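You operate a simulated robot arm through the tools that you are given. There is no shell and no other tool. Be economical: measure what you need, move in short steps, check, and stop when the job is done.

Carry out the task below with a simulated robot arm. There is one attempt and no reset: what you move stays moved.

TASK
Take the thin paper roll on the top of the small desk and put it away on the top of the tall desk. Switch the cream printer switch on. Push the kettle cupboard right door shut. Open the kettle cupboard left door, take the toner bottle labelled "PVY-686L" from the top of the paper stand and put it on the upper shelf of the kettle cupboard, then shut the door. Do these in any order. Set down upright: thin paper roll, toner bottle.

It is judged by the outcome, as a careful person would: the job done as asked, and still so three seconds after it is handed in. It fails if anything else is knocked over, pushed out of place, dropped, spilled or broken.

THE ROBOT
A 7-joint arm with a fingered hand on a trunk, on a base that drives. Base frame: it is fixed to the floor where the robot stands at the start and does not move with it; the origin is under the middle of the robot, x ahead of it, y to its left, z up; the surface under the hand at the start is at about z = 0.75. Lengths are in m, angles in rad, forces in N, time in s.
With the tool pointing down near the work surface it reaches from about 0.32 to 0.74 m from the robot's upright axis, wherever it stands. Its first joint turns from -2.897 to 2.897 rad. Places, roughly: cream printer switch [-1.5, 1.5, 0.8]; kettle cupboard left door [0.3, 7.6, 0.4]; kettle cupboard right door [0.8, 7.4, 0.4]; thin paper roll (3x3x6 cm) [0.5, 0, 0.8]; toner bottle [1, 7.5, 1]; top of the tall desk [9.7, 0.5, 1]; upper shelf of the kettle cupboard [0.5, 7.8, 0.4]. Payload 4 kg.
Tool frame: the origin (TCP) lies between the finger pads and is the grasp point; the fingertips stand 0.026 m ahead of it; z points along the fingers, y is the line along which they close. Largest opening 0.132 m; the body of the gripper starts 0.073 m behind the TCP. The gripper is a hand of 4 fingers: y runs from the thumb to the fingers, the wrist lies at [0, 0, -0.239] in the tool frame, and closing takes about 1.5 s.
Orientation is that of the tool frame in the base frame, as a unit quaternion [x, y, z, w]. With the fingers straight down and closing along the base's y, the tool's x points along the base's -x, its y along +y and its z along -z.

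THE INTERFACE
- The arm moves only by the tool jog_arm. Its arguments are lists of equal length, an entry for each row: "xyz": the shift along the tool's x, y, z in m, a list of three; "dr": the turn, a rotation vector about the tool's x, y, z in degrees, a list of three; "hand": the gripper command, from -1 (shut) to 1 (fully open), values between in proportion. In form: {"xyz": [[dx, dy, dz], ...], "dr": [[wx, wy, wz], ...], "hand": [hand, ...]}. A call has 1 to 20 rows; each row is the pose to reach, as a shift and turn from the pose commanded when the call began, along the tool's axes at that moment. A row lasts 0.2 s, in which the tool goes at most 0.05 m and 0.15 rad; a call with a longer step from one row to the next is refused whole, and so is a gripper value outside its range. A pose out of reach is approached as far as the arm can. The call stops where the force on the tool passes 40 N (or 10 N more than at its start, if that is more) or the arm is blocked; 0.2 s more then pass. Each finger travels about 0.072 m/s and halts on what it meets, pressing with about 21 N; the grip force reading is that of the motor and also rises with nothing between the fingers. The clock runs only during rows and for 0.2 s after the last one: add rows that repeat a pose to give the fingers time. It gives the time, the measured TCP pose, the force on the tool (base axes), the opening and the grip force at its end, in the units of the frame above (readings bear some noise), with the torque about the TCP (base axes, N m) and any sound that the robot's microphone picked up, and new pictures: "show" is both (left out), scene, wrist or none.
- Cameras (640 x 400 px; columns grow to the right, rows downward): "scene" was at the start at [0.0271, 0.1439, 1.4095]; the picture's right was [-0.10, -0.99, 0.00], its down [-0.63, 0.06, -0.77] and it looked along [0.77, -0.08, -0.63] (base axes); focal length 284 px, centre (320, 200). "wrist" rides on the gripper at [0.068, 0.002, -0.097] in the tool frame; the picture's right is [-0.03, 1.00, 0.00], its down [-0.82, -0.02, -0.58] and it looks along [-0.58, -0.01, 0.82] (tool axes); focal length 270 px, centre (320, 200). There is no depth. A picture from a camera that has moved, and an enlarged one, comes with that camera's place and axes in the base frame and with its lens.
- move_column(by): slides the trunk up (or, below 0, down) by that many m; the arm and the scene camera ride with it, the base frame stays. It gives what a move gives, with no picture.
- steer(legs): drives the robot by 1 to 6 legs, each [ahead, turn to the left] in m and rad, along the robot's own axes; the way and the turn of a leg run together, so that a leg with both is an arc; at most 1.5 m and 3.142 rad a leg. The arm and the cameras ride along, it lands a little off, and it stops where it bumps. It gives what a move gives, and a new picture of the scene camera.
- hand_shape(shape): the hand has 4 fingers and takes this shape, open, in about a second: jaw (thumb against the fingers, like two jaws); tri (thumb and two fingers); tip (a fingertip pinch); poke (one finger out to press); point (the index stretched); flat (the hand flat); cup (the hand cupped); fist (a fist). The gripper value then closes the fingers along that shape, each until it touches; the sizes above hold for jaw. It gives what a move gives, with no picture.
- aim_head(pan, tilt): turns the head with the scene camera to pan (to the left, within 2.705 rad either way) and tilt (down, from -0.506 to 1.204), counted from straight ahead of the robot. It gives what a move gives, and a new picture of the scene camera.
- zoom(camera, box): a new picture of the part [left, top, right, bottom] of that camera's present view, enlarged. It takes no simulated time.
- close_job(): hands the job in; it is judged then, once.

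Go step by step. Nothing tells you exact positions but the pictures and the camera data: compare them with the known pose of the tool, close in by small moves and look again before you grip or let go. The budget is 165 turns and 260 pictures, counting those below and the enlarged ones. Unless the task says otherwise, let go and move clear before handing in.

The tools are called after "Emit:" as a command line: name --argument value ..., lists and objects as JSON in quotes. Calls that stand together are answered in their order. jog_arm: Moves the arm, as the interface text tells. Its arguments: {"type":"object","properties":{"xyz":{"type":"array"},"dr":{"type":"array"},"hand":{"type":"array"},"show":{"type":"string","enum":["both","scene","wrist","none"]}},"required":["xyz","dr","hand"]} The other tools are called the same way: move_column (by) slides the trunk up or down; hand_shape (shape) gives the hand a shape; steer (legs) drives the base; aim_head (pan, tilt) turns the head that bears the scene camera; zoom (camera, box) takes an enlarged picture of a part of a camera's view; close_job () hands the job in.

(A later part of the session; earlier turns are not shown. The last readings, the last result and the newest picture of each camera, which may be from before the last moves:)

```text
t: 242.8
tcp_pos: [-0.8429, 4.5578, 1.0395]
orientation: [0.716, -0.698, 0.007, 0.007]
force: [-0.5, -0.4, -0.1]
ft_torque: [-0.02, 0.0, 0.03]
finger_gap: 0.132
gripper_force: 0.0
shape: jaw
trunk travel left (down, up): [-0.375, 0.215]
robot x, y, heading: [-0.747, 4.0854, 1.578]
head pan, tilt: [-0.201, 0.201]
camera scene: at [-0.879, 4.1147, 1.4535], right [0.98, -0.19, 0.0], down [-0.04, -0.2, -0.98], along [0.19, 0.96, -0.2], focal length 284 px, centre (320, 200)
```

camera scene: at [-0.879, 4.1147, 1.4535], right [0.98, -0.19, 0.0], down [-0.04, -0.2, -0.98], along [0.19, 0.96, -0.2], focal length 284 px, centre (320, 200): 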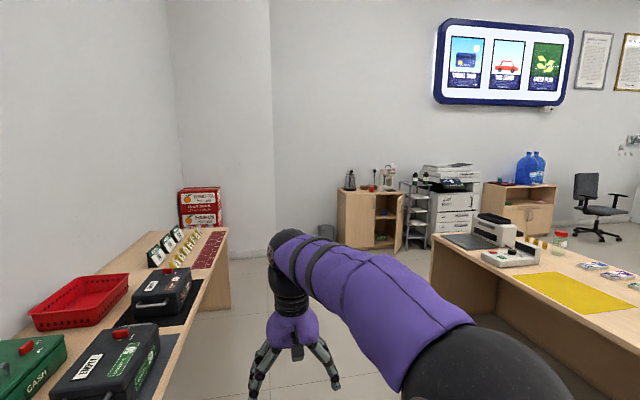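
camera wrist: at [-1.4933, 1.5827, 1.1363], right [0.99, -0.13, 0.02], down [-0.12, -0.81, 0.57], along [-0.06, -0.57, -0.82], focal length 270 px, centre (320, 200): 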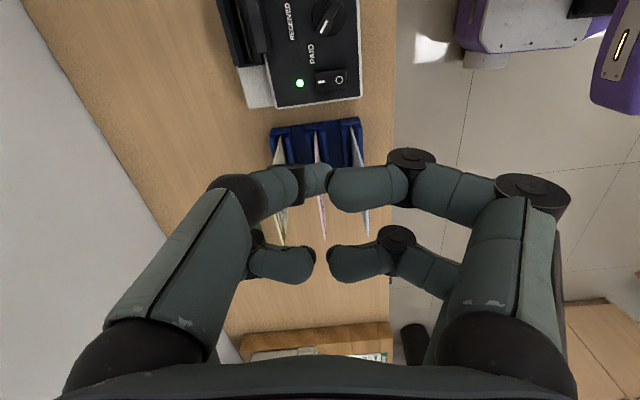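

The kettle cupboard (right door ajar) and the black paper stand are ahead. I drive further up the aisle.

Emit:
steer --legs '[[0, -0.03], [1.3, 0], [0.7, 0], [0, -0.45]]'

Emit:
aim_head --pan -0.2 --tilt 0.4

```text
t: 254.6
tcp_pos: [-0.547, 6.5337, 1.0393]
orientation: [-0.526, 0.851, -0.006, -0.008]
force: [0.4, 0.4, 0.5]
ft_torque: [-0.03, -0.02, -0.02]
finger_gap: 0.1318
gripper_force: 0.0
shape: jaw
trunk travel left (down, up): [-0.375, 0.215]
robot x, y, heading: [-0.6859, 6.0698, 1.087]
head pan, tilt: [-0.201, 0.201]
camera scene: at [-0.7881, 6.1615, 1.4536], right [0.77, -0.63, 0.0], down [-0.13, -0.15, -0.98], along [0.62, 0.76, -0.2], focal length 284 px, centre (320, 200)
```

scene: 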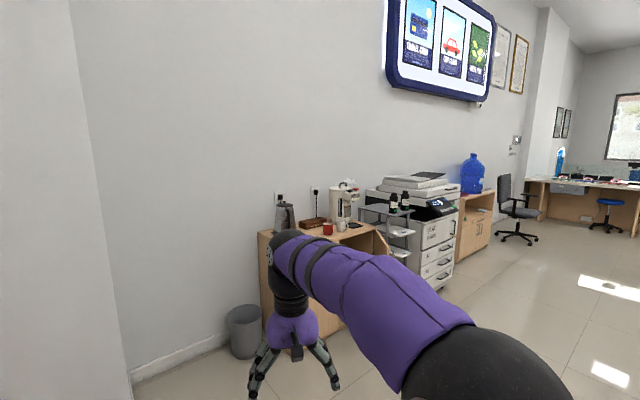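

```text
t: 255.3
tcp_pos: [-0.5475, 6.5355, 1.0389]
orientation: [-0.525, 0.851, -0.005, -0.008]
force: [0.3, 0.5, -0.2]
ft_torque: [0.0, -0.01, -0.02]
finger_gap: 0.132
gripper_force: 0.0
shape: jaw
trunk travel left (down, up): [-0.375, 0.215]
robot x, y, heading: [-0.6887, 6.0673, 1.089]
head pan, tilt: [-0.201, 0.4]
camera scene: at [-0.7884, 6.1611, 1.4351], right [0.77, -0.63, 0.0], down [-0.25, -0.3, -0.92], along [0.58, 0.71, -0.39], focal length 284 px, centre (320, 200)
```

scene: 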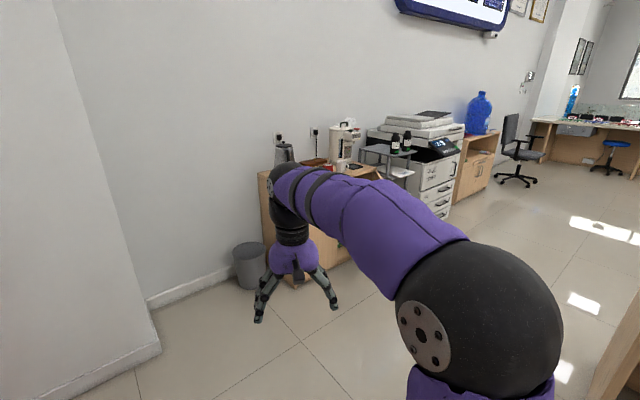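

Emit:
steer --legs '[[0, -0.56], [1.2, 0], [0, 1.04]]'

Emit:
aim_head --pan 0.0 --tilt 0.7

```text
t: 265.7
tcp_pos: [0.2078, 7.1336, 1.0381]
orientation: [0.713, -0.701, 0.007, 0.006]
force: [-0.3, -0.2, 0.2]
ft_torque: [-0.03, -0.01, 0.0]
finger_gap: 0.1318
gripper_force: 0.0
shape: jaw
trunk travel left (down, up): [-0.375, 0.215]
robot x, y, heading: [0.2982, 6.6599, 1.569]
head pan, tilt: [-0.201, 0.4]
camera scene: at [0.1666, 6.691, 1.4351], right [0.98, -0.2, 0.0], down [-0.08, -0.38, -0.92], along [0.19, 0.9, -0.39], focal length 284 px, centre (320, 200)
```

scene: 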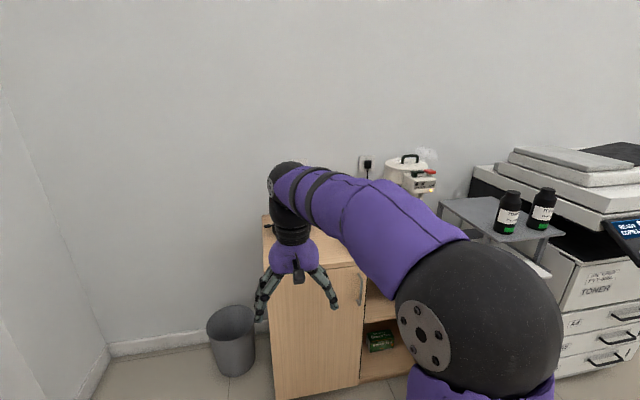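

```text
t: 266.5
tcp_pos: [0.2064, 7.1344, 1.0395]
orientation: [0.713, -0.701, 0.007, 0.007]
force: [0.0, 0.1, 0.7]
ft_torque: [-0.04, -0.03, -0.02]
finger_gap: 0.1319
gripper_force: 0.1
shape: jaw
trunk travel left (down, up): [-0.375, 0.215]
robot x, y, heading: [0.2982, 6.6593, 1.565]
head pan, tilt: [0.0, 0.7]
camera scene: at [0.1481, 6.6852, 1.4083], right [1.0, 0.0, 0.0], down [0.0, -0.64, -0.77], along [0.0, 0.77, -0.64], focal length 284 px, centre (320, 200)
```

scene: 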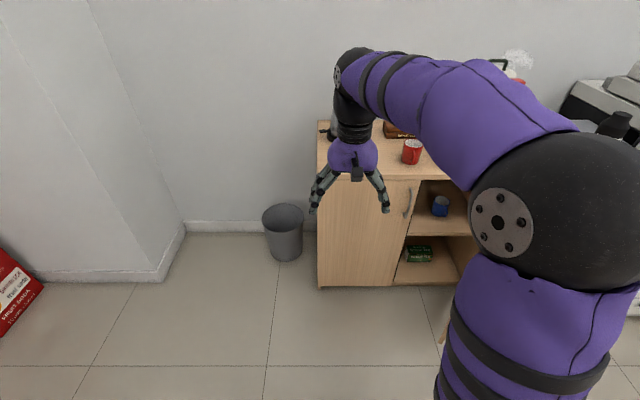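

The arm hides the right door. I shift the base to the right so the cupboard is in clear view at the left.

Emit:
steer --legs '[[0, -1.65], [0.5, 0], [0, 1.65]]'

Emit:
aim_head --pan 0.25 --tilt 0.7

```text
t: 278.4
tcp_pos: [0.6849, 7.0913, 1.0388]
orientation: [0.726, -0.688, 0.007, 0.006]
force: [0.0, 0.8, -0.5]
ft_torque: [-0.01, -0.04, -0.01]
finger_gap: 0.132
gripper_force: 0.1
shape: jaw
trunk travel left (down, up): [-0.375, 0.215]
robot x, y, heading: [0.7926, 6.6166, 1.609]
head pan, tilt: [0.0, 0.7]
camera scene: at [0.6436, 6.6405, 1.4082], right [1.0, 0.04, 0.0], down [0.02, -0.64, -0.76], along [-0.03, 0.76, -0.64], focal length 284 px, centre (320, 200)
```

scene: 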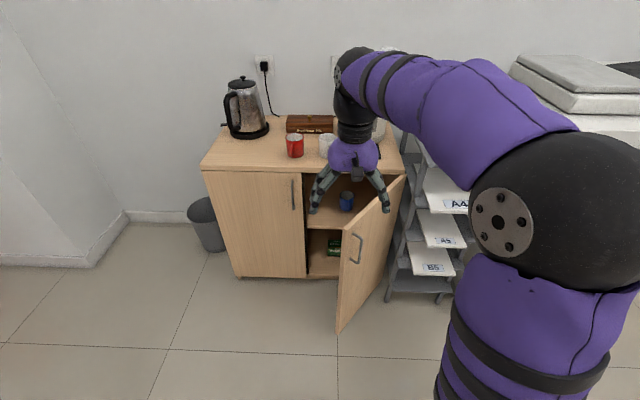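

```text
t: 279.1
tcp_pos: [0.6856, 7.0902, 1.0383]
orientation: [0.726, -0.688, 0.007, 0.007]
force: [-0.6, -0.4, 0.1]
ft_torque: [-0.03, 0.0, 0.0]
finger_gap: 0.1319
gripper_force: 0.0
shape: jaw
trunk travel left (down, up): [-0.375, 0.215]
robot x, y, heading: [0.7948, 6.6214, 1.609]
head pan, tilt: [0.25, 0.7]
camera scene: at [0.6227, 6.6371, 1.4082], right [0.96, 0.28, 0.0], down [0.18, -0.62, -0.76], along [-0.21, 0.73, -0.64], focal length 284 px, centre (320, 200)
```

scene: 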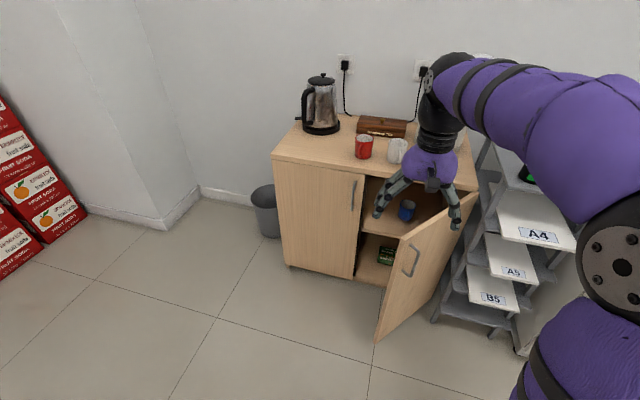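

The right door is ~52° open with its free edge near [0.69, 7.28], hinge near [0.92, 7.58]. I drive closer, make a fist and take the hand to the outer (right) side of that door.

Emit:
steer --legs '[[0, -0.1], [0.25, 0], [0, 0.06]]'

Emit:
hand_shape --shape "fist"

Emit:
jog_arm --xyz '[[0.02, -0.03, 0], [0.04, -0.06, 0], [0.06, -0.09, 0], [0.06, -0.12, 0], [0.06, -0.14, 0], [0.06, -0.14, 0]]' --dr '[[0, 0, 0], [0, 0, 0], [0, 0, 0], [0, 0, 0], [0, 0, 0], [0, 0, 0]]' --hand '[-1, -1, -1, -1, -1, -1]'

```text
t: 282.0
tcp_pos: [0.7202, 7.3486, 1.0394]
orientation: [0.712, -0.702, 0.007, 0.007]
force: [0.3, 0.6, 0.2]
ft_torque: [-0.02, 0.01, 0.01]
finger_gap: 0.132
gripper_force: 0.0
shape: jaw
trunk travel left (down, up): [-0.375, 0.215]
robot x, y, heading: [0.8117, 6.8743, 1.564]
head pan, tilt: [0.25, 0.7]
camera scene: at [0.6396, 6.8965, 1.4082], right [0.97, 0.25, 0.0], down [0.16, -0.62, -0.76], along [-0.19, 0.74, -0.64], focal length 284 px, centre (320, 200)
```

scene: 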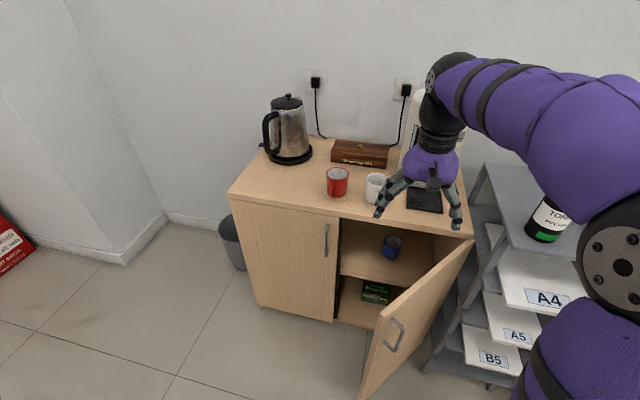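

```text
t: 282.9
tcp_pos: [0.7212, 7.3482, 1.0377]
orientation: [0.712, -0.702, 0.007, 0.007]
force: [-0.2, -0.6, -0.5]
ft_torque: [0.02, -0.01, 0.0]
finger_gap: 0.0
gripper_force: 0.0
shape: fist
trunk travel left (down, up): [-0.375, 0.215]
robot x, y, heading: [0.8093, 6.8733, 1.569]
head pan, tilt: [0.25, 0.7]
```

```text
t: 284.3
tcp_pos: [0.86, 7.2888, 1.04]
orientation: [0.711, -0.703, 0.006, 0.006]
force: [0.1, 0.1, -0.3]
ft_torque: [-0.03, -0.03, 0.03]
finger_gap: 0.0
gripper_force: 0.0
shape: fist
trunk travel left (down, up): [-0.375, 0.215]
robot x, y, heading: [0.8141, 6.8758, 1.568]
head pan, tilt: [0.25, 0.7]
camera scene: at [0.6397, 6.8964, 1.4082], right [0.97, 0.25, 0.0], down [0.16, -0.62, -0.76], along [-0.19, 0.74, -0.64], focal length 284 px, centre (320, 200)
camera wrist: at [0.8591, 7.2221, 1.1384], right [-1.0, 0.01, 0.0], down [0.01, 0.83, 0.56], along [0.01, 0.56, -0.83], focal length 270 px, centre (320, 200)
```

scene: 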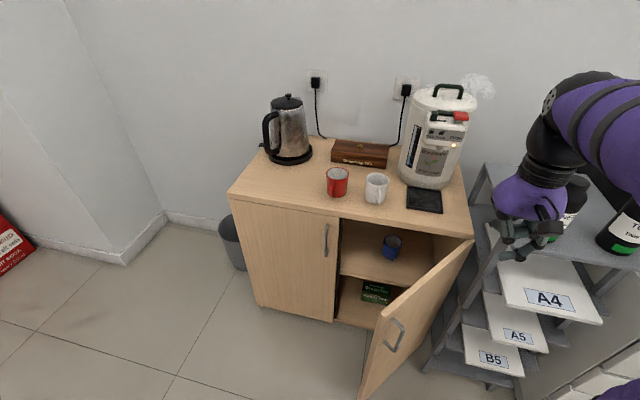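
wrist: 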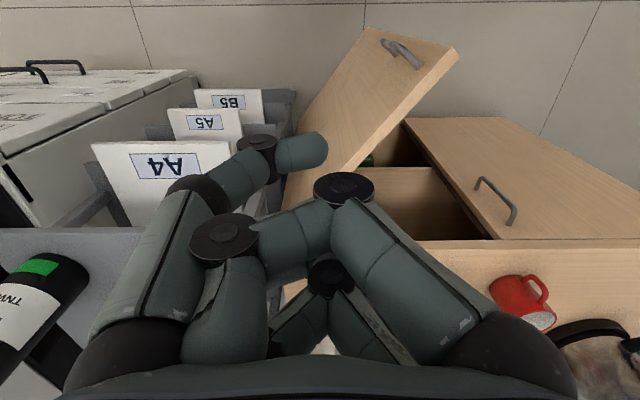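

The view is clear. I pull the fist back to about [0.87, 7.22], lower the trunk, and check.

Emit:
jog_arm --xyz '[[0.035, -0.005, 0], [0.07, -0.01, 0], [0.07, -0.01, 0.05], [0.07, -0.01, 0.1], [0.07, -0.01, 0.15], [0.07, -0.01, 0.2], [0.07, -0.01, 0.2]]' --dr '[[0, 0, 0], [0, -5, 0], [0, -10, 0], [0, -15, 0], [0, -20, 0], [0, -20, 0], [0, -20, 0]]' --hand '[-1, -1, -1, -1, -1, -1, -1]' --show "none"

Emit:
move_column --by -0.2

Emit:
aim_head --pan 0.0 --tilt 0.8

```text
t: 285.9
tcp_pos: [0.882, 7.2317, 0.8512]
orientation: [0.703, -0.693, -0.116, -0.115]
force: [-0.4, -1.0, -0.4]
ft_torque: [-0.01, 0.01, 0.01]
finger_gap: 0.0
gripper_force: 0.1
shape: fist
out of reach, approached as far as the arm can: row 6, 7
trunk travel left (down, up): [-0.375, 0.215]
robot x, y, heading: [0.813, 6.8727, 1.572]
head pan, tilt: [0.25, 0.7]
```

```text
t: 288.1
tcp_pos: [0.8814, 7.2326, 0.6512]
orientation: [0.703, -0.693, -0.117, -0.115]
force: [-0.7, -0.7, 0.8]
ft_torque: [-0.01, 0.03, -0.02]
finger_gap: 0.0
gripper_force: 0.2
shape: fist
trunk travel left (down, up): [-0.175, 0.415]
robot x, y, heading: [0.8142, 6.8797, 1.575]
head pan, tilt: [0.25, 0.7]
```

```text
t: 288.8
tcp_pos: [0.8826, 7.2316, 0.6519]
orientation: [0.703, -0.692, -0.117, -0.114]
force: [0.6, 0.8, -0.3]
ft_torque: [0.03, 0.01, 0.02]
finger_gap: 0.0
gripper_force: 0.0
shape: fist
trunk travel left (down, up): [-0.175, 0.415]
robot x, y, heading: [0.8127, 6.8726, 1.571]
head pan, tilt: [0.0, 0.799]
camera scene: at [0.6605, 6.8947, 1.2], right [1.0, 0.0, 0.0], down [0.0, -0.72, -0.7], along [0.0, 0.7, -0.72], focal length 284 px, centre (320, 200)
```

scene: 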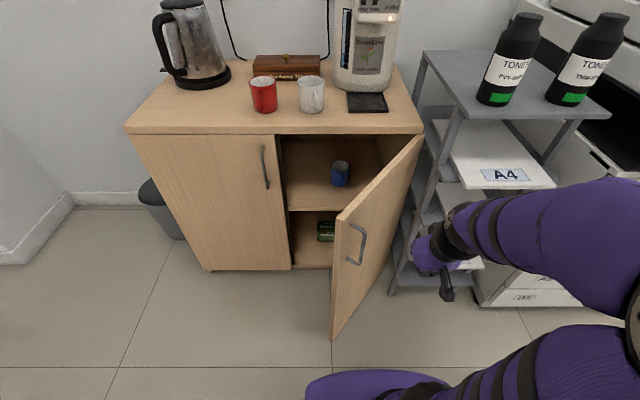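

The hand is beside the door's outer face. I sweep it left and forward, pushing the door partway shut.

Emit:
jog_arm --xyz '[[-0.032, 0.015, 0.011], [-0.064, 0.03, 0.022], [-0.0925, 0.045, 0.032], [-0.121, 0.06, 0.042], [-0.139, 0.08, 0.048], [-0.157, 0.1, 0.054], [-0.175, 0.115, 0.06], [-0.192, 0.13, 0.066], [-0.192, 0.13, 0.066]]' --dr '[[0, 0, 0], [0, 0, 0], [0, 0, 0], [0, 0, 0], [0, 0, 0], [0, 0, 0], [0, 0, 0], [0, 0, 0], [0, 0, 0]]' --hand '[-1, -1, -1, -1, -1, -1, -1, -1, -1]' --show "scene"

```text
t: 290.8
tcp_pos: [0.7475, 7.434, 0.6512]
orientation: [0.703, -0.692, -0.116, -0.114]
force: [0.3, 0.0, -0.5]
ft_torque: [-0.02, 0.0, 0.0]
finger_gap: 0.0
gripper_force: 0.0
shape: fist
trunk travel left (down, up): [-0.175, 0.415]
robot x, y, heading: [0.812, 6.8714, 1.567]
head pan, tilt: [0.0, 0.799]
camera scene: at [0.6605, 6.8947, 1.1999], right [1.0, 0.0, 0.0], down [0.0, -0.72, -0.7], along [0.0, 0.7, -0.72], focal length 284 px, centre (320, 200)
```

scene: 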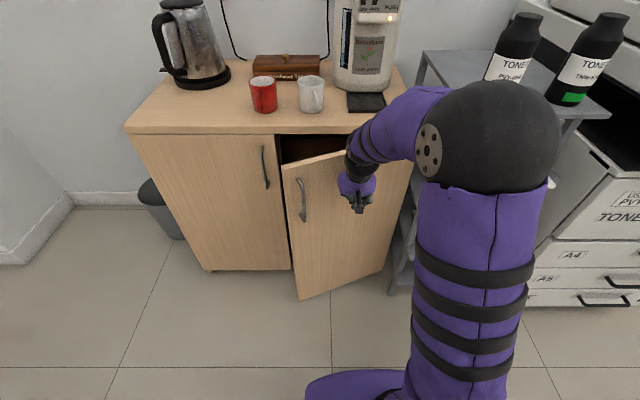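

Emit:
jog_arm --xyz '[[-0.031, 0.02, 0.011], [-0.062, 0.035, 0.0215], [-0.08, 0.04, 0.027], [-0.0945, 0.044, 0.033], [-0.107, 0.046, 0.037], [-0.119, 0.047, 0.041], [-0.128, 0.047, 0.044], [-0.138, 0.047, 0.048]]' --dr '[[0, 0, 0], [0, 0, 0], [0, 0, 0], [0, 0, 0], [0, 0, 0], [0, 0, 0], [0, 0, 0], [0, 0, 0]]' --hand '[-1, -1, -1, -1, -1, -1, -1, -1]' --show "scene"

```text
t: 292.1
tcp_pos: [0.7008, 7.5394, 0.65]
orientation: [0.704, -0.694, -0.108, -0.109]
force: [2.7, -21.5, 10.0]
ft_torque: [0.66, 0.02, -0.08]
finger_gap: 0.0001
gripper_force: 0.1
shape: fist
trunk travel left (down, up): [-0.175, 0.415]
robot x, y, heading: [0.809, 6.8716, 1.569]
head pan, tilt: [0.0, 0.799]
stopped in row 6: the force on the tool passed its limit at 54 N (the readings are from after the stop); the commanded pose is now the measured one
camera scene: at [0.6608, 6.8926, 1.2003], right [1.0, 0.0, 0.0], down [0.0, -0.72, -0.7], along [0.0, 0.7, -0.72], focal length 284 px, centre (320, 200)
```

scene: 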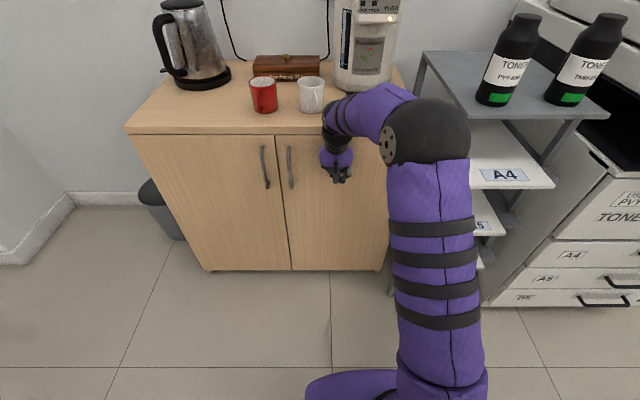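

The right door is shut. I retract the hand, raise it, and shift the base to stand in front of the left door.

Emit:
jog_arm --xyz '[[0.04, 0, -0.014], [0.08, 0, -0.027], [0.12, 0, -0.04], [0.16, 0, -0.06], [0.2, 0, -0.1], [0.23, 0, -0.14], [0.23, 0, -0.18], [0.23, 0, -0.18]]' --dr '[[0, 0, 0], [0, 0, 0], [0, 0, 0], [0, 0, 0], [0, 0, 0], [0, 0, 0], [0, 0, 0], [0, 0, 0]]' --hand '[-1, -1, -1, -1, -1, -1, -1, -1]' --show "none"

Emit:
steer --legs '[[0, -1.07], [-0.45, 0], [0, 1.07]]'

Emit:
hand_shape --shape "jaw"

```text
refused: row 5 steps farther than a row can; nothing moved
```

```text
t: 293.0
tcp_pos: [0.7167, 7.5386, 0.6457]
orientation: [-0.695, 0.704, 0.103, 0.104]
force: [1.0, -10.0, 4.1]
ft_torque: [0.28, 0.03, -0.03]
finger_gap: 0.0003
gripper_force: 0.1
shape: fist
trunk travel left (down, up): [-0.175, 0.415]
robot x, y, heading: [0.8134, 6.8736, 1.54]
head pan, tilt: [0.0, 0.799]
stopped in leg 1: the force on the tool passed its limit at 45 N (the readings are from after the stop); the commanded pose is now the measured one
camera scene: at [0.6613, 6.8982, 1.2], right [1.0, -0.03, 0.0], down [-0.02, -0.72, -0.7], along [0.02, 0.7, -0.72], focal length 284 px, centre (320, 200)
```

scene: 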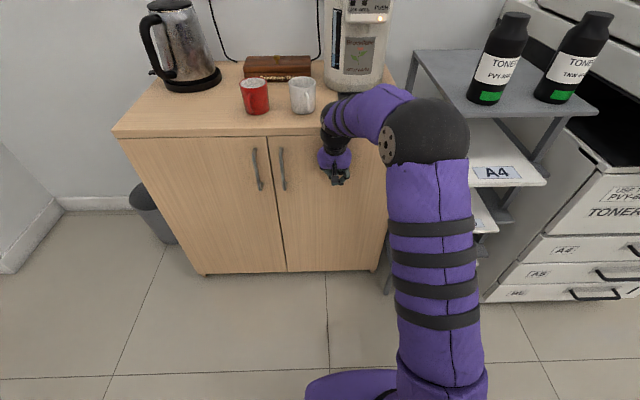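

```text
t: 293.9
tcp_pos: [0.719, 7.5288, 0.6404]
orientation: [-0.699, 0.703, 0.09, 0.098]
force: [11.4, -70.1, 3.6]
ft_torque: [-1.41, 0.01, 4.15]
finger_gap: 0.1309
gripper_force: 0.0
shape: jaw
trunk travel left (down, up): [-0.175, 0.415]
robot x, y, heading: [0.8122, 6.8741, 1.54]
head pan, tilt: [0.0, 0.799]
```

The retreat was refused, so the rest ran early; no harm seen, but the hand presses on the door. I retract straight back now.

Emit:
jog_arm --xyz '[[0.03, 0, -0.01], [0.06, 0, -0.02], [0.1, 0, -0.034], [0.14, 0, -0.048], [0.175, 0, -0.06], [0.205, 0, -0.08], [0.225, 0, -0.11], [0.225, 0, -0.15], [0.225, 0, -0.19], [0.225, 0, -0.19]]' --dr '[[0, 0, 0], [0, 0, 0], [0, 0, 0], [0, 0, 0], [0, 0, 0], [0, 0, 0], [0, 0, 0], [0, 0, 0], [0, 0, 0], [0, 0, 0]]' --hand '[1, 1, 1, 1, 1, 1, 1, 1, 1, 1]' --show "scene"

```text
t: 296.1
tcp_pos: [0.7145, 7.2689, 0.7608]
orientation: [-0.695, 0.704, 0.104, 0.105]
force: [-0.5, 0.3, 0.1]
ft_torque: [-0.03, 0.01, 0.02]
finger_gap: 0.1321
gripper_force: 0.1
shape: jaw
trunk travel left (down, up): [-0.175, 0.415]
robot x, y, heading: [0.8081, 6.8785, 1.54]
head pan, tilt: [0.0, 0.799]
camera scene: at [0.6612, 6.8991, 1.2], right [1.0, -0.03, 0.0], down [-0.02, -0.72, -0.7], along [0.02, 0.7, -0.72], focal length 284 px, centre (320, 200)
```

scene: 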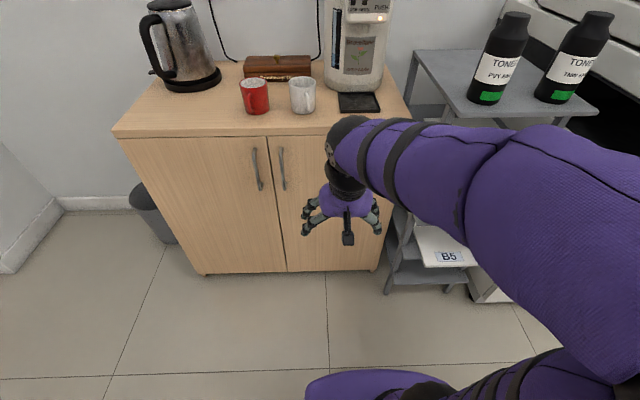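

Emit:
steer --legs '[[-0.18, 0], [0, -1.0], [-0.42, 0], [0, 1.03], [0.12, 0]]'

```text
t: 306.4
tcp_pos: [0.3344, 6.9992, 0.7606]
orientation: [0.701, -0.698, -0.104, -0.103]
force: [-0.2, -0.4, -0.3]
ft_torque: [0.05, 0.01, 0.01]
finger_gap: 0.1318
gripper_force: 0.1
shape: jaw
trunk travel left (down, up): [-0.175, 0.415]
robot x, y, heading: [0.4367, 6.6049, 1.555]
head pan, tilt: [0.0, 0.799]
camera scene: at [0.2875, 6.6278, 1.2], right [1.0, -0.01, 0.0], down [-0.01, -0.72, -0.7], along [0.01, 0.7, -0.72], focal length 284 px, centre (320, 200)
```

scene: 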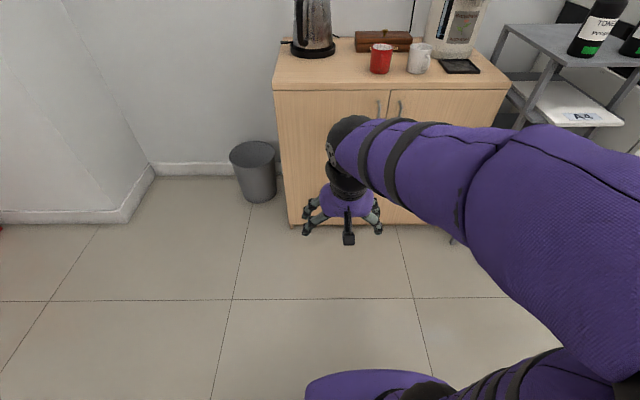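

I bring the tool to horizontal, pointing at the left door handle, with the fingers half open.

Emit:
jog_arm --xyz '[[-0.018, -0.016, 0.016], [-0.036, -0.032, 0.032], [-0.055, -0.048, 0.048], [-0.073, -0.064, 0.064], [-0.091, -0.08, 0.08], [-0.109, -0.096, 0.095], [-0.127, -0.112, 0.111], [-0.146, -0.128, 0.127], [-0.164, -0.144, 0.143], [-0.182, -0.16, 0.159], [-0.182, -0.16, 0.159]]' --dr '[[0, -7, 0], [0, -14, 0], [0, -21, 0], [0, -28, 0], [0, -35, 0], [0, -42, 0], [0, -49, 0], [0, -56, 0], [0, -63, 0], [0, -70, 0], [0, -73, 0]]' --hand '[0.5, 0, -0.09, -0.09, -0.09, -0.09, -0.09, -0.09, -0.09, -0.09, -0.09]'

```text
t: 308.8
tcp_pos: [0.4947, 7.2205, 0.661]
orientation: [-0.501, 0.499, 0.502, 0.498]
force: [0.6, 0.2, 0.3]
ft_torque: [-0.02, 0.0, -0.03]
finger_gap: 0.0603
gripper_force: 0.1
shape: jaw
out of reach, approached as far as the arm can: row 4, 5
trunk travel left (down, up): [-0.175, 0.415]
robot x, y, heading: [0.4439, 6.6078, 1.561]
head pan, tilt: [0.0, 0.799]
camera scene: at [0.2875, 6.6279, 1.2], right [1.0, -0.01, 0.0], down [-0.01, -0.72, -0.7], along [0.01, 0.7, -0.72], focal length 284 px, centre (320, 200)
camera wrist: at [0.4942, 7.1241, 0.5944], right [-1.0, -0.01, 0.03], down [0.03, -0.58, 0.82], along [0.01, 0.82, 0.58], focal length 270 px, centre (320, 200)
```

scene: 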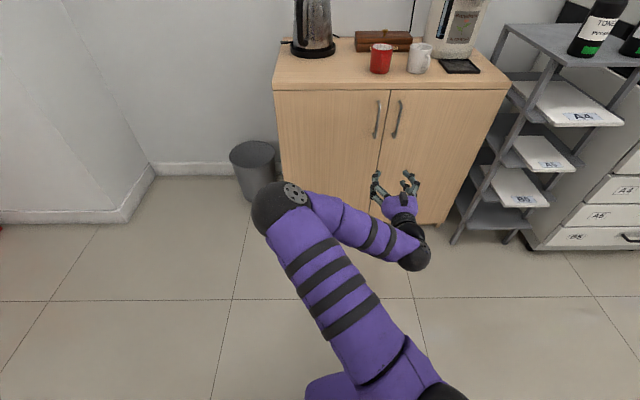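
wrist: 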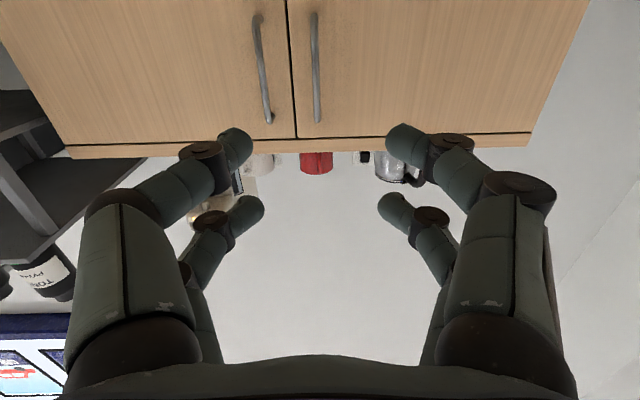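

The handle is lined up (x≈0.50, z 0.60–0.74). I drive 0.2 m closer and look again.

Emit:
steer --legs '[[0.2, 0]]'

Emit:
zoom --camera "wrist" --box '[0, 0, 640, 400]'

```text
t: 310.4
tcp_pos: [0.4957, 7.4223, 0.6626]
orientation: [0.502, -0.498, -0.502, -0.498]
force: [-0.4, 0.2, 0.0]
ft_torque: [-0.02, 0.01, 0.04]
finger_gap: 0.0599
gripper_force: 0.1
shape: jaw
trunk travel left (down, up): [-0.175, 0.415]
robot x, y, heading: [0.4379, 6.8109, 1.563]
head pan, tilt: [0.0, 0.799]
camera scene: at [0.2894, 6.829, 1.1999], right [1.0, -0.01, 0.0], down [-0.01, -0.72, -0.7], along [0.01, 0.7, -0.72], focal length 284 px, centre (320, 200)
```

scene: 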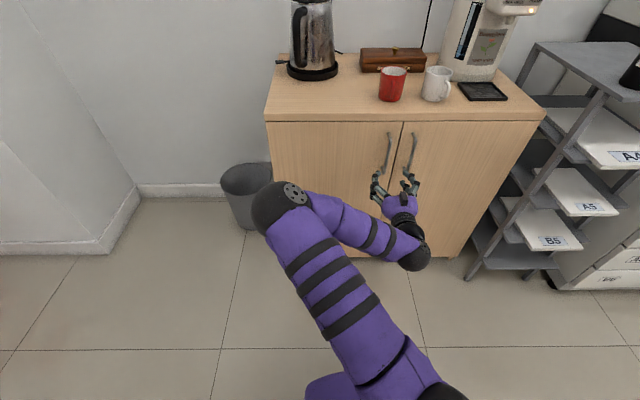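

```text
1.00 times, centred on (320, 200) of wrist (not enlarged: the box is as wide or as high as the picture)
camera zoom: at [0.495, 7.3252, 0.5945], right [-1.0, -0.01, 0.03], down [0.03, -0.58, 0.82], along [0.01, 0.82, 0.58], focal length 270 px, centre (320, 200)
```

zoom: 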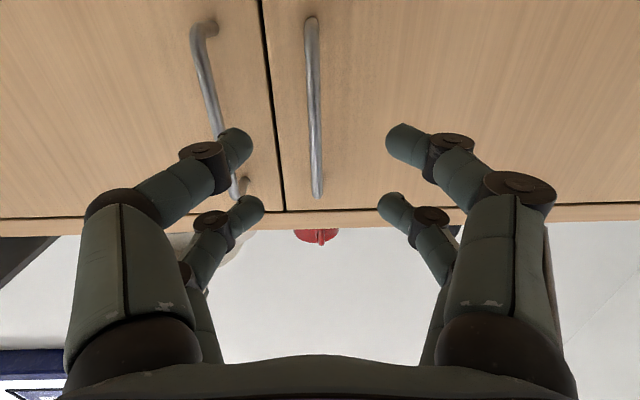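

Emit:
jog_arm --xyz '[[0, -0.004, 0.03], [0, -0.004, 0.06], [0, -0.004, 0.085], [0, -0.004, 0.1], [0, -0.004, 0.1]]' --dr '[[0, 0, 0], [0, 0, 0], [0, 0, 0], [0, 0, 0], [0, 0, 0]]' --hand '[-0.09, -0.09, -0.09, -0.09, -0.09]'

Emit:
zoom --camera "scene" --box '[340, 110, 460, 230]'

```text
t: 311.6
tcp_pos: [0.4999, 7.522, 0.6623]
orientation: [0.502, -0.499, -0.502, -0.497]
force: [0.2, -0.7, 0.2]
ft_torque: [0.0, 0.0, 0.01]
finger_gap: 0.0599
gripper_force: 0.1
shape: jaw
trunk travel left (down, up): [-0.175, 0.415]
robot x, y, heading: [0.4408, 6.8081, 1.566]
head pan, tilt: [0.0, 0.799]
camera scene: at [0.2894, 6.829, 1.1999], right [1.0, -0.01, 0.0], down [-0.01, -0.72, -0.7], along [0.01, 0.7, -0.72], focal length 284 px, centre (320, 200)
camera wrist: at [0.4988, 7.4251, 0.5954], right [-1.0, -0.01, 0.03], down [0.03, -0.58, 0.82], along [0.01, 0.82, 0.58], focal length 270 px, centre (320, 200)
```

scene: 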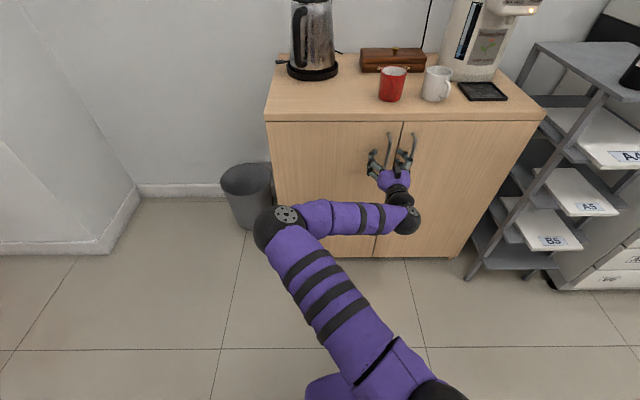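
wrist: 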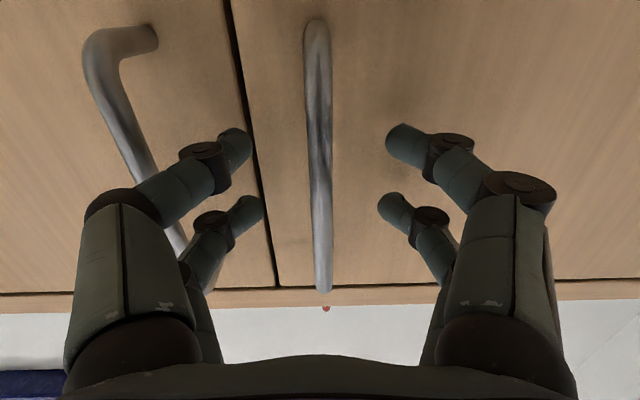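

```text
3.33 times, centred on (400, 170) of scene
camera zoom: at [0.2894, 6.829, 1.1999], right [1.0, -0.01, 0.0], down [-0.01, -0.72, -0.7], along [0.01, 0.7, -0.72], focal length 948 px, centre (53, 300)
```

zoom: 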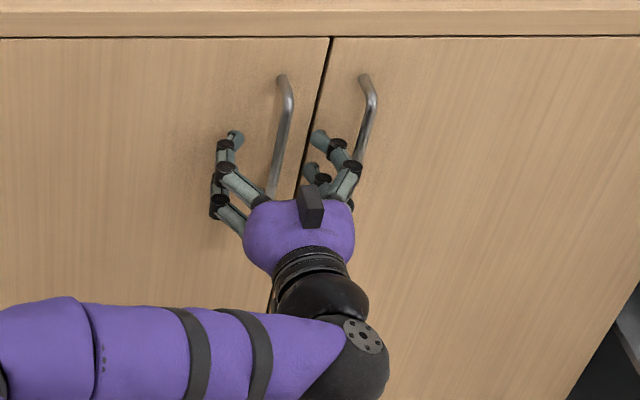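

The bar is between the fingers. I advance 1.2 cm and close on it.

Emit:
jog_arm --xyz '[[0, 0, 0.012], [0, 0, 0.012], [0, 0, 0.012], [0, 0, 0.012], [0, 0, 0.012], [0, 0, 0.012], [0, 0, 0.012]]' --dr '[[0, 0, 0], [0, 0, 0], [0, 0, 0], [0, 0, 0], [0, 0, 0], [0, 0, 0], [0, 0, 0]]' --hand '[-0.09, -0.3, -0.6, -1, -1, -1, -1]'

```text
t: 313.2
tcp_pos: [0.5048, 7.5304, 0.6633]
orientation: [-0.5, 0.502, 0.499, 0.499]
force: [23.0, -12.8, -0.8]
ft_torque: [0.22, 0.41, -1.42]
finger_gap: 0.01
gripper_force: 21.0
shape: jaw
trunk travel left (down, up): [-0.175, 0.415]
robot x, y, heading: [0.4381, 6.8115, 1.565]
head pan, tilt: [0.0, 0.799]
camera scene: at [0.2909, 6.8282, 1.2002], right [1.0, -0.01, 0.0], down [-0.01, -0.72, -0.7], along [0.01, 0.7, -0.72], focal length 284 px, centre (320, 200)
camera wrist: at [0.5024, 7.4354, 0.5958], right [-1.0, 0.0, 0.03], down [0.02, -0.58, 0.82], along [0.02, 0.82, 0.57], focal length 270 px, centre (320, 200)
```

scene: 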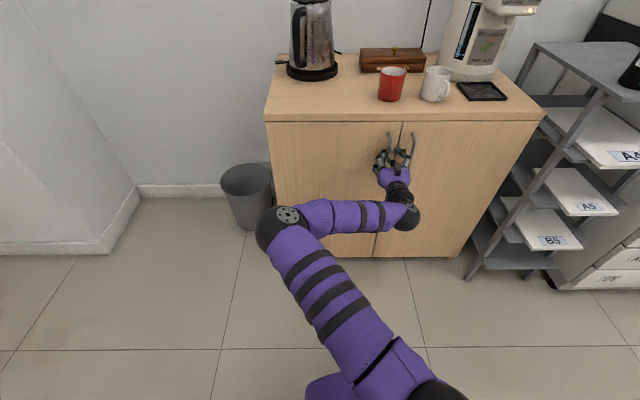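
wrist: 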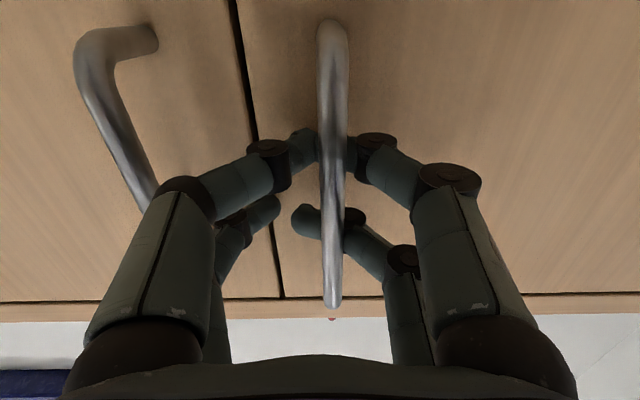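

The fingers hook the bar. I pull it back along the door's arc.

Emit:
jog_arm --xyz '[[0, 0.001, -0.02], [0, 0.0036, -0.045], [0, 0.008, -0.07], [0, 0.012, -0.09], [0, 0.017, -0.11], [0, 0.023, -0.13], [0, 0.032, -0.15], [0, 0.041, -0.168], [0, 0.049, -0.184], [0, 0.049, -0.184]]' --dr '[[0, 0, 0], [3, 0, 0], [6, 0, 0], [8, 0, 0], [10, 0, 0], [12, 0, 0], [14, 0, 0], [16, 0, 0], [18, 0, 0], [18, 0, 0]]' --hand '[-1, -1, -1, -1, -1, -1, -1, -1, -1, -1]'

```text
t: 315.4
tcp_pos: [0.4485, 7.3545, 0.662]
orientation: [-0.417, 0.57, 0.419, 0.571]
force: [-16.4, 16.0, 17.3]
ft_torque: [0.43, 0.14, -1.48]
finger_gap: 0.0096
gripper_force: 21.4
shape: jaw
out of reach, approached as far as the arm can: row 9, 10
trunk travel left (down, up): [-0.175, 0.415]
robot x, y, heading: [0.441, 6.8078, 1.564]
head pan, tilt: [0.0, 0.799]
camera scene: at [0.2885, 6.8288, 1.1999], right [1.0, -0.01, 0.0], down [-0.01, -0.72, -0.7], along [0.01, 0.7, -0.72], focal length 284 px, centre (320, 200)
camera wrist: at [0.419, 7.2634, 0.595], right [-0.95, 0.3, 0.03], down [-0.15, -0.56, 0.82], along [0.26, 0.77, 0.58], focal length 270 px, centre (320, 200)
```

scene: 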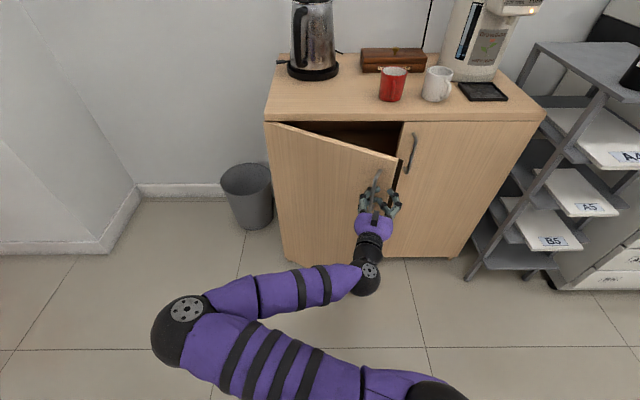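
wrist: 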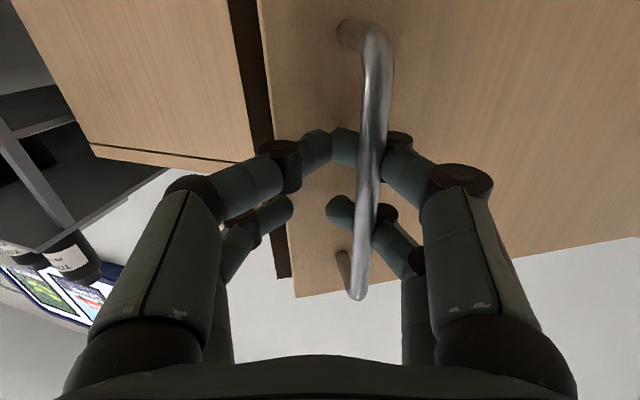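

The door is ~30° open. I release the handle and back the base away.

Emit:
jog_arm --xyz '[[0, 0, 0], [0, 0, 0], [0, 0, 0], [0, 0, 0], [0, 0, 0], [0, 0, 0]]' --dr '[[0, 0, 0], [0, 0, 0], [0, 0, 0], [0, 0, 0], [0, 0, 0], [0, 0, 0]]' --hand '[-0.5, 0, 0.2, 0.2, 0.2, 0.2]'

Emit:
steer --legs '[[-0.15, 0]]'

```text
t: 316.8
tcp_pos: [0.4502, 7.3535, 0.6628]
orientation: [-0.418, 0.571, 0.417, 0.57]
force: [-0.2, -0.4, -0.4]
ft_torque: [0.01, -0.01, 0.02]
finger_gap: 0.0784
gripper_force: 0.0
shape: jaw
trunk travel left (down, up): [-0.175, 0.415]
robot x, y, heading: [0.4421, 6.8083, 1.559]
head pan, tilt: [0.0, 0.799]
camera scene: at [0.2894, 6.8291, 1.1999], right [1.0, -0.01, 0.0], down [-0.01, -0.72, -0.7], along [0.01, 0.7, -0.72], focal length 284 px, centre (320, 200)
camera wrist: at [0.4201, 7.2629, 0.5943], right [-0.95, 0.3, 0.03], down [-0.15, -0.56, 0.82], along [0.26, 0.77, 0.58], focal length 270 px, centre (320, 200)
```

scene: 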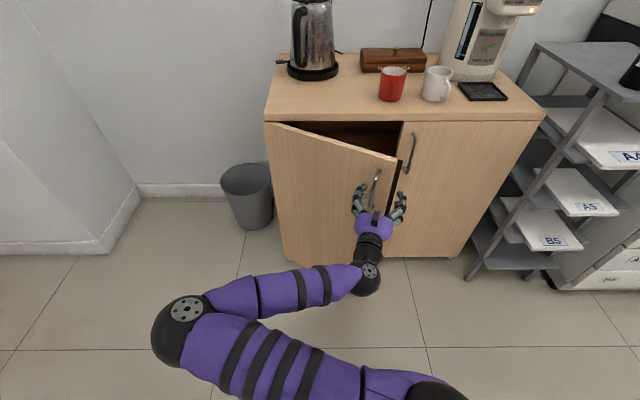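
wrist: 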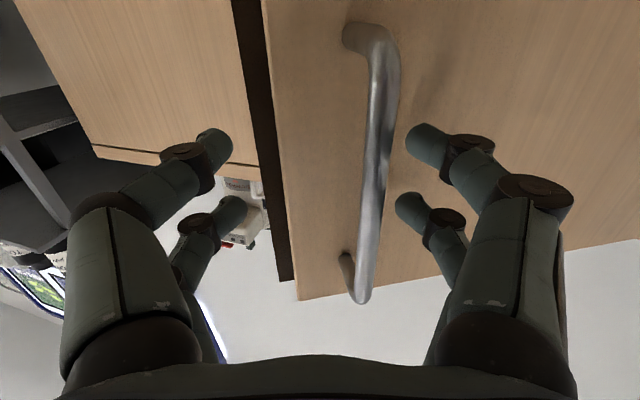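

```text
t: 318.2
tcp_pos: [0.4479, 7.2039, 0.6628]
orientation: [-0.418, 0.571, 0.417, 0.571]
force: [-0.6, 0.2, 0.7]
ft_torque: [-0.02, 0.0, -0.01]
finger_gap: 0.0785
gripper_force: 0.0
shape: jaw
trunk travel left (down, up): [-0.175, 0.415]
robot x, y, heading: [0.4399, 6.6551, 1.562]
head pan, tilt: [0.0, 0.799]
camera scene: at [0.2879, 6.6781, 1.1999], right [1.0, -0.01, 0.0], down [-0.01, -0.72, -0.7], along [0.01, 0.7, -0.72], focal length 284 px, centre (320, 200)
```

scene: 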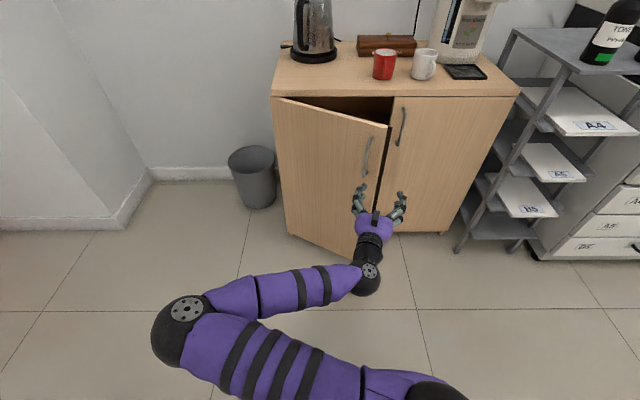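

The gap is wide enough. I close the hand, drop below the handles and reach in past the door's edge at the right of it.

Emit:
jog_arm --xyz '[[0.03, -0.025, 0.008], [0.06, -0.05, 0.016], [0.09, -0.075, 0.024], [0.12, -0.095, 0.03], [0.143, -0.095, 0.03], [0.143, -0.095, 0.03], [0.143, -0.08, 0.075], [0.143, -0.065, 0.12], [0.143, -0.055, 0.16], [0.143, -0.055, 0.16]]' --dr '[[-4, 0, 0], [-8, 0, 0], [-12, 0, 0], [-17, 0, 0], [-17, 0, 0], [-17, 0, 0], [-17, 0, 0], [-17, 0, 0], [-17, 0, 0], [-17, 0, 0]]' --hand '[0, -0.5, -1, -1, -1, -1, -1, -1, -1, -1]'

```text
t: 320.4
tcp_pos: [0.5486, 7.343, 0.5163]
orientation: [-0.498, 0.502, 0.498, 0.502]
force: [0.5, 0.1, 0.0]
ft_torque: [0.01, -0.02, 0.0]
finger_gap: 0.0002
gripper_force: 21.3
shape: jaw
trunk travel left (down, up): [-0.175, 0.415]
robot x, y, heading: [0.4404, 6.6527, 1.566]
head pan, tilt: [0.0, 0.799]
camera scene: at [0.2879, 6.6782, 1.1999], right [1.0, -0.01, 0.0], down [-0.01, -0.72, -0.7], along [0.01, 0.7, -0.72], focal length 284 px, centre (320, 200)
camera wrist: at [0.5466, 7.2467, 0.4481], right [-1.0, 0.01, 0.03], down [0.02, -0.58, 0.82], along [0.02, 0.82, 0.58], focal length 270 px, centre (320, 200)
```

scene: 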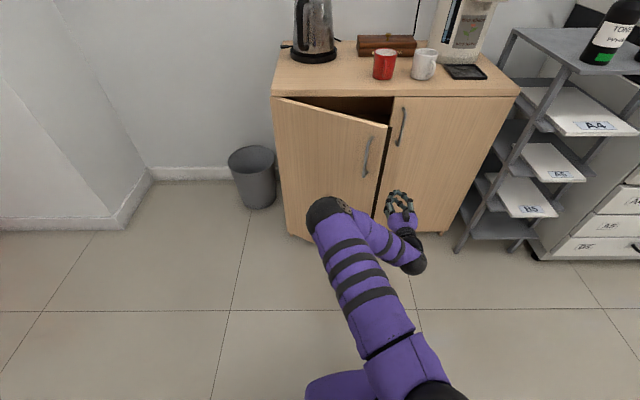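
wrist: 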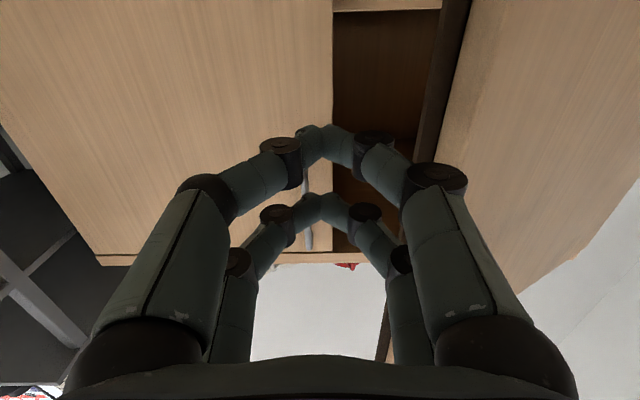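

The elbow lies on the side the door would swing to, so I return to a tool-down pose (elbow right) before pushing.

Emit:
jog_arm --xyz '[[-0.036, 0.012, -0.025], [-0.072, 0.025, -0.05], [-0.108, 0.037, -0.065], [-0.144, 0.05, -0.073], [-0.158, 0.06, -0.095], [-0.172, 0.07, -0.117], [-0.186, 0.08, -0.139], [-0.2, 0.09, -0.161], [-0.214, 0.1, -0.183], [-0.228, 0.11, -0.205], [-0.242, 0.12, -0.227], [-0.256, 0.13, -0.249], [-0.27, 0.14, -0.27], [-0.284, 0.15, -0.29], [-0.284, 0.15, -0.29]]' --dr '[[0, 0, 0], [0, 0, 0], [0, 0, 0], [0, 0, 0], [0, 7, 0], [0, 14, 0], [0, 21, 0], [0, 28, 0], [0, 35, 0], [0, 42, 0], [0, 49, 0], [0, 56, 0], [0, 63, 0], [0, 70, 0], [0, 70, 0]]' --hand '[-1, -1, -1, -1, -1, -1, -1, -1, -1, -1, -1, -1, -1, -1, -1]' --show "scene"

```text
t: 323.6
tcp_pos: [0.3965, 7.0512, 0.805]
orientation: [-0.693, 0.7, 0.121, 0.125]
force: [-0.7, -0.2, -0.5]
ft_torque: [-0.01, 0.02, 0.0]
finger_gap: 0.0003
gripper_force: 20.9
shape: jaw
trunk travel left (down, up): [-0.175, 0.415]
robot x, y, heading: [0.44, 6.6591, 1.564]
head pan, tilt: [0.0, 0.799]
camera scene: at [0.2879, 6.678, 1.2], right [1.0, -0.01, 0.0], down [-0.01, -0.72, -0.7], along [0.01, 0.7, -0.72], focal length 284 px, centre (320, 200)
```

scene: 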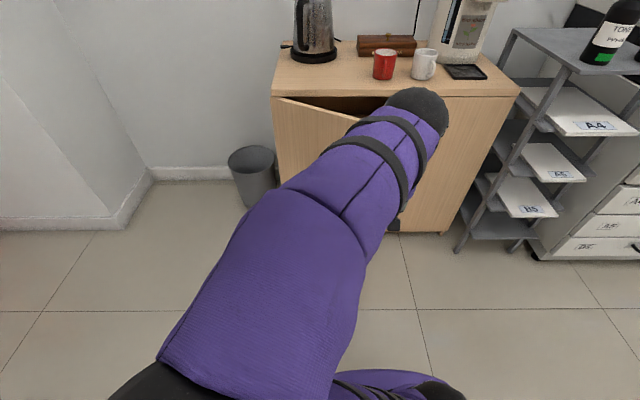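

Emit:
jog_arm --xyz '[[-0.03, -0.033, 0.011], [-0.062, -0.067, 0.022], [-0.094, -0.1, 0.034], [-0.125, -0.125, 0.045], [-0.157, -0.15, 0.057], [-0.188, -0.175, 0.068], [-0.23, -0.175, 0.083], [-0.27, -0.175, 0.098], [-0.3, -0.175, 0.109], [-0.329, -0.175, 0.12], [-0.329, -0.175, 0.12]]' --dr '[[0, 0, 0], [0, 0, 0], [0, 0, 0], [0, 0, 0], [0, 0, 0], [0, 0, 0], [0, 0, 0], [0, 0, 0], [0, 0, 0], [0, 0, 0], [0, 0, 0]]' --hand '[-1, -1, -1, -1, -1, -1, -1, -1, -1, -1, -1]'

```text
t: 326.0
tcp_pos: [0.5655, 7.3749, 0.8019]
orientation: [-0.693, 0.7, 0.121, 0.123]
force: [-0.2, 0.0, 0.2]
ft_torque: [0.01, 0.0, -0.02]
finger_gap: 0.0
gripper_force: 21.3
shape: jaw
out of reach, approached as far as the arm can: row 10, 11
trunk travel left (down, up): [-0.175, 0.415]
robot x, y, heading: [0.4373, 6.656, 1.567]
head pan, tilt: [0.0, 0.799]
camera scene: at [0.2879, 6.6782, 1.1999], right [1.0, -0.01, 0.0], down [-0.01, -0.72, -0.7], along [0.01, 0.7, -0.72], focal length 284 px, centre (320, 200)
camera wrist: at [0.5639, 7.2786, 0.8696], right [-1.0, 0.03, 0.01], down [0.03, 0.57, 0.82], along [0.02, 0.82, -0.57], focal length 270 px, centre (320, 200)
```

scene: 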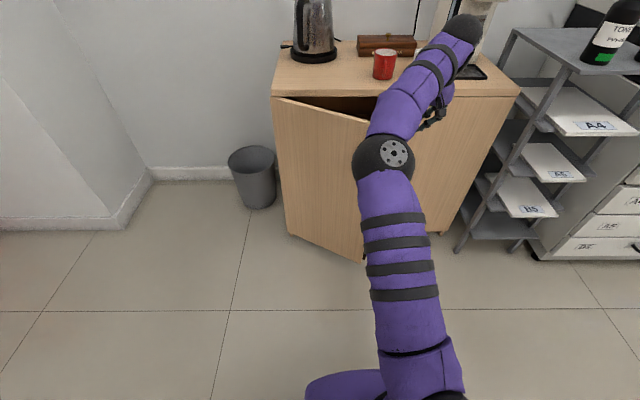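
wrist: 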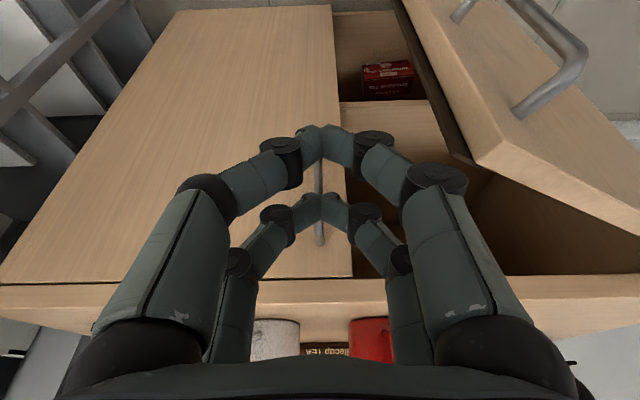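

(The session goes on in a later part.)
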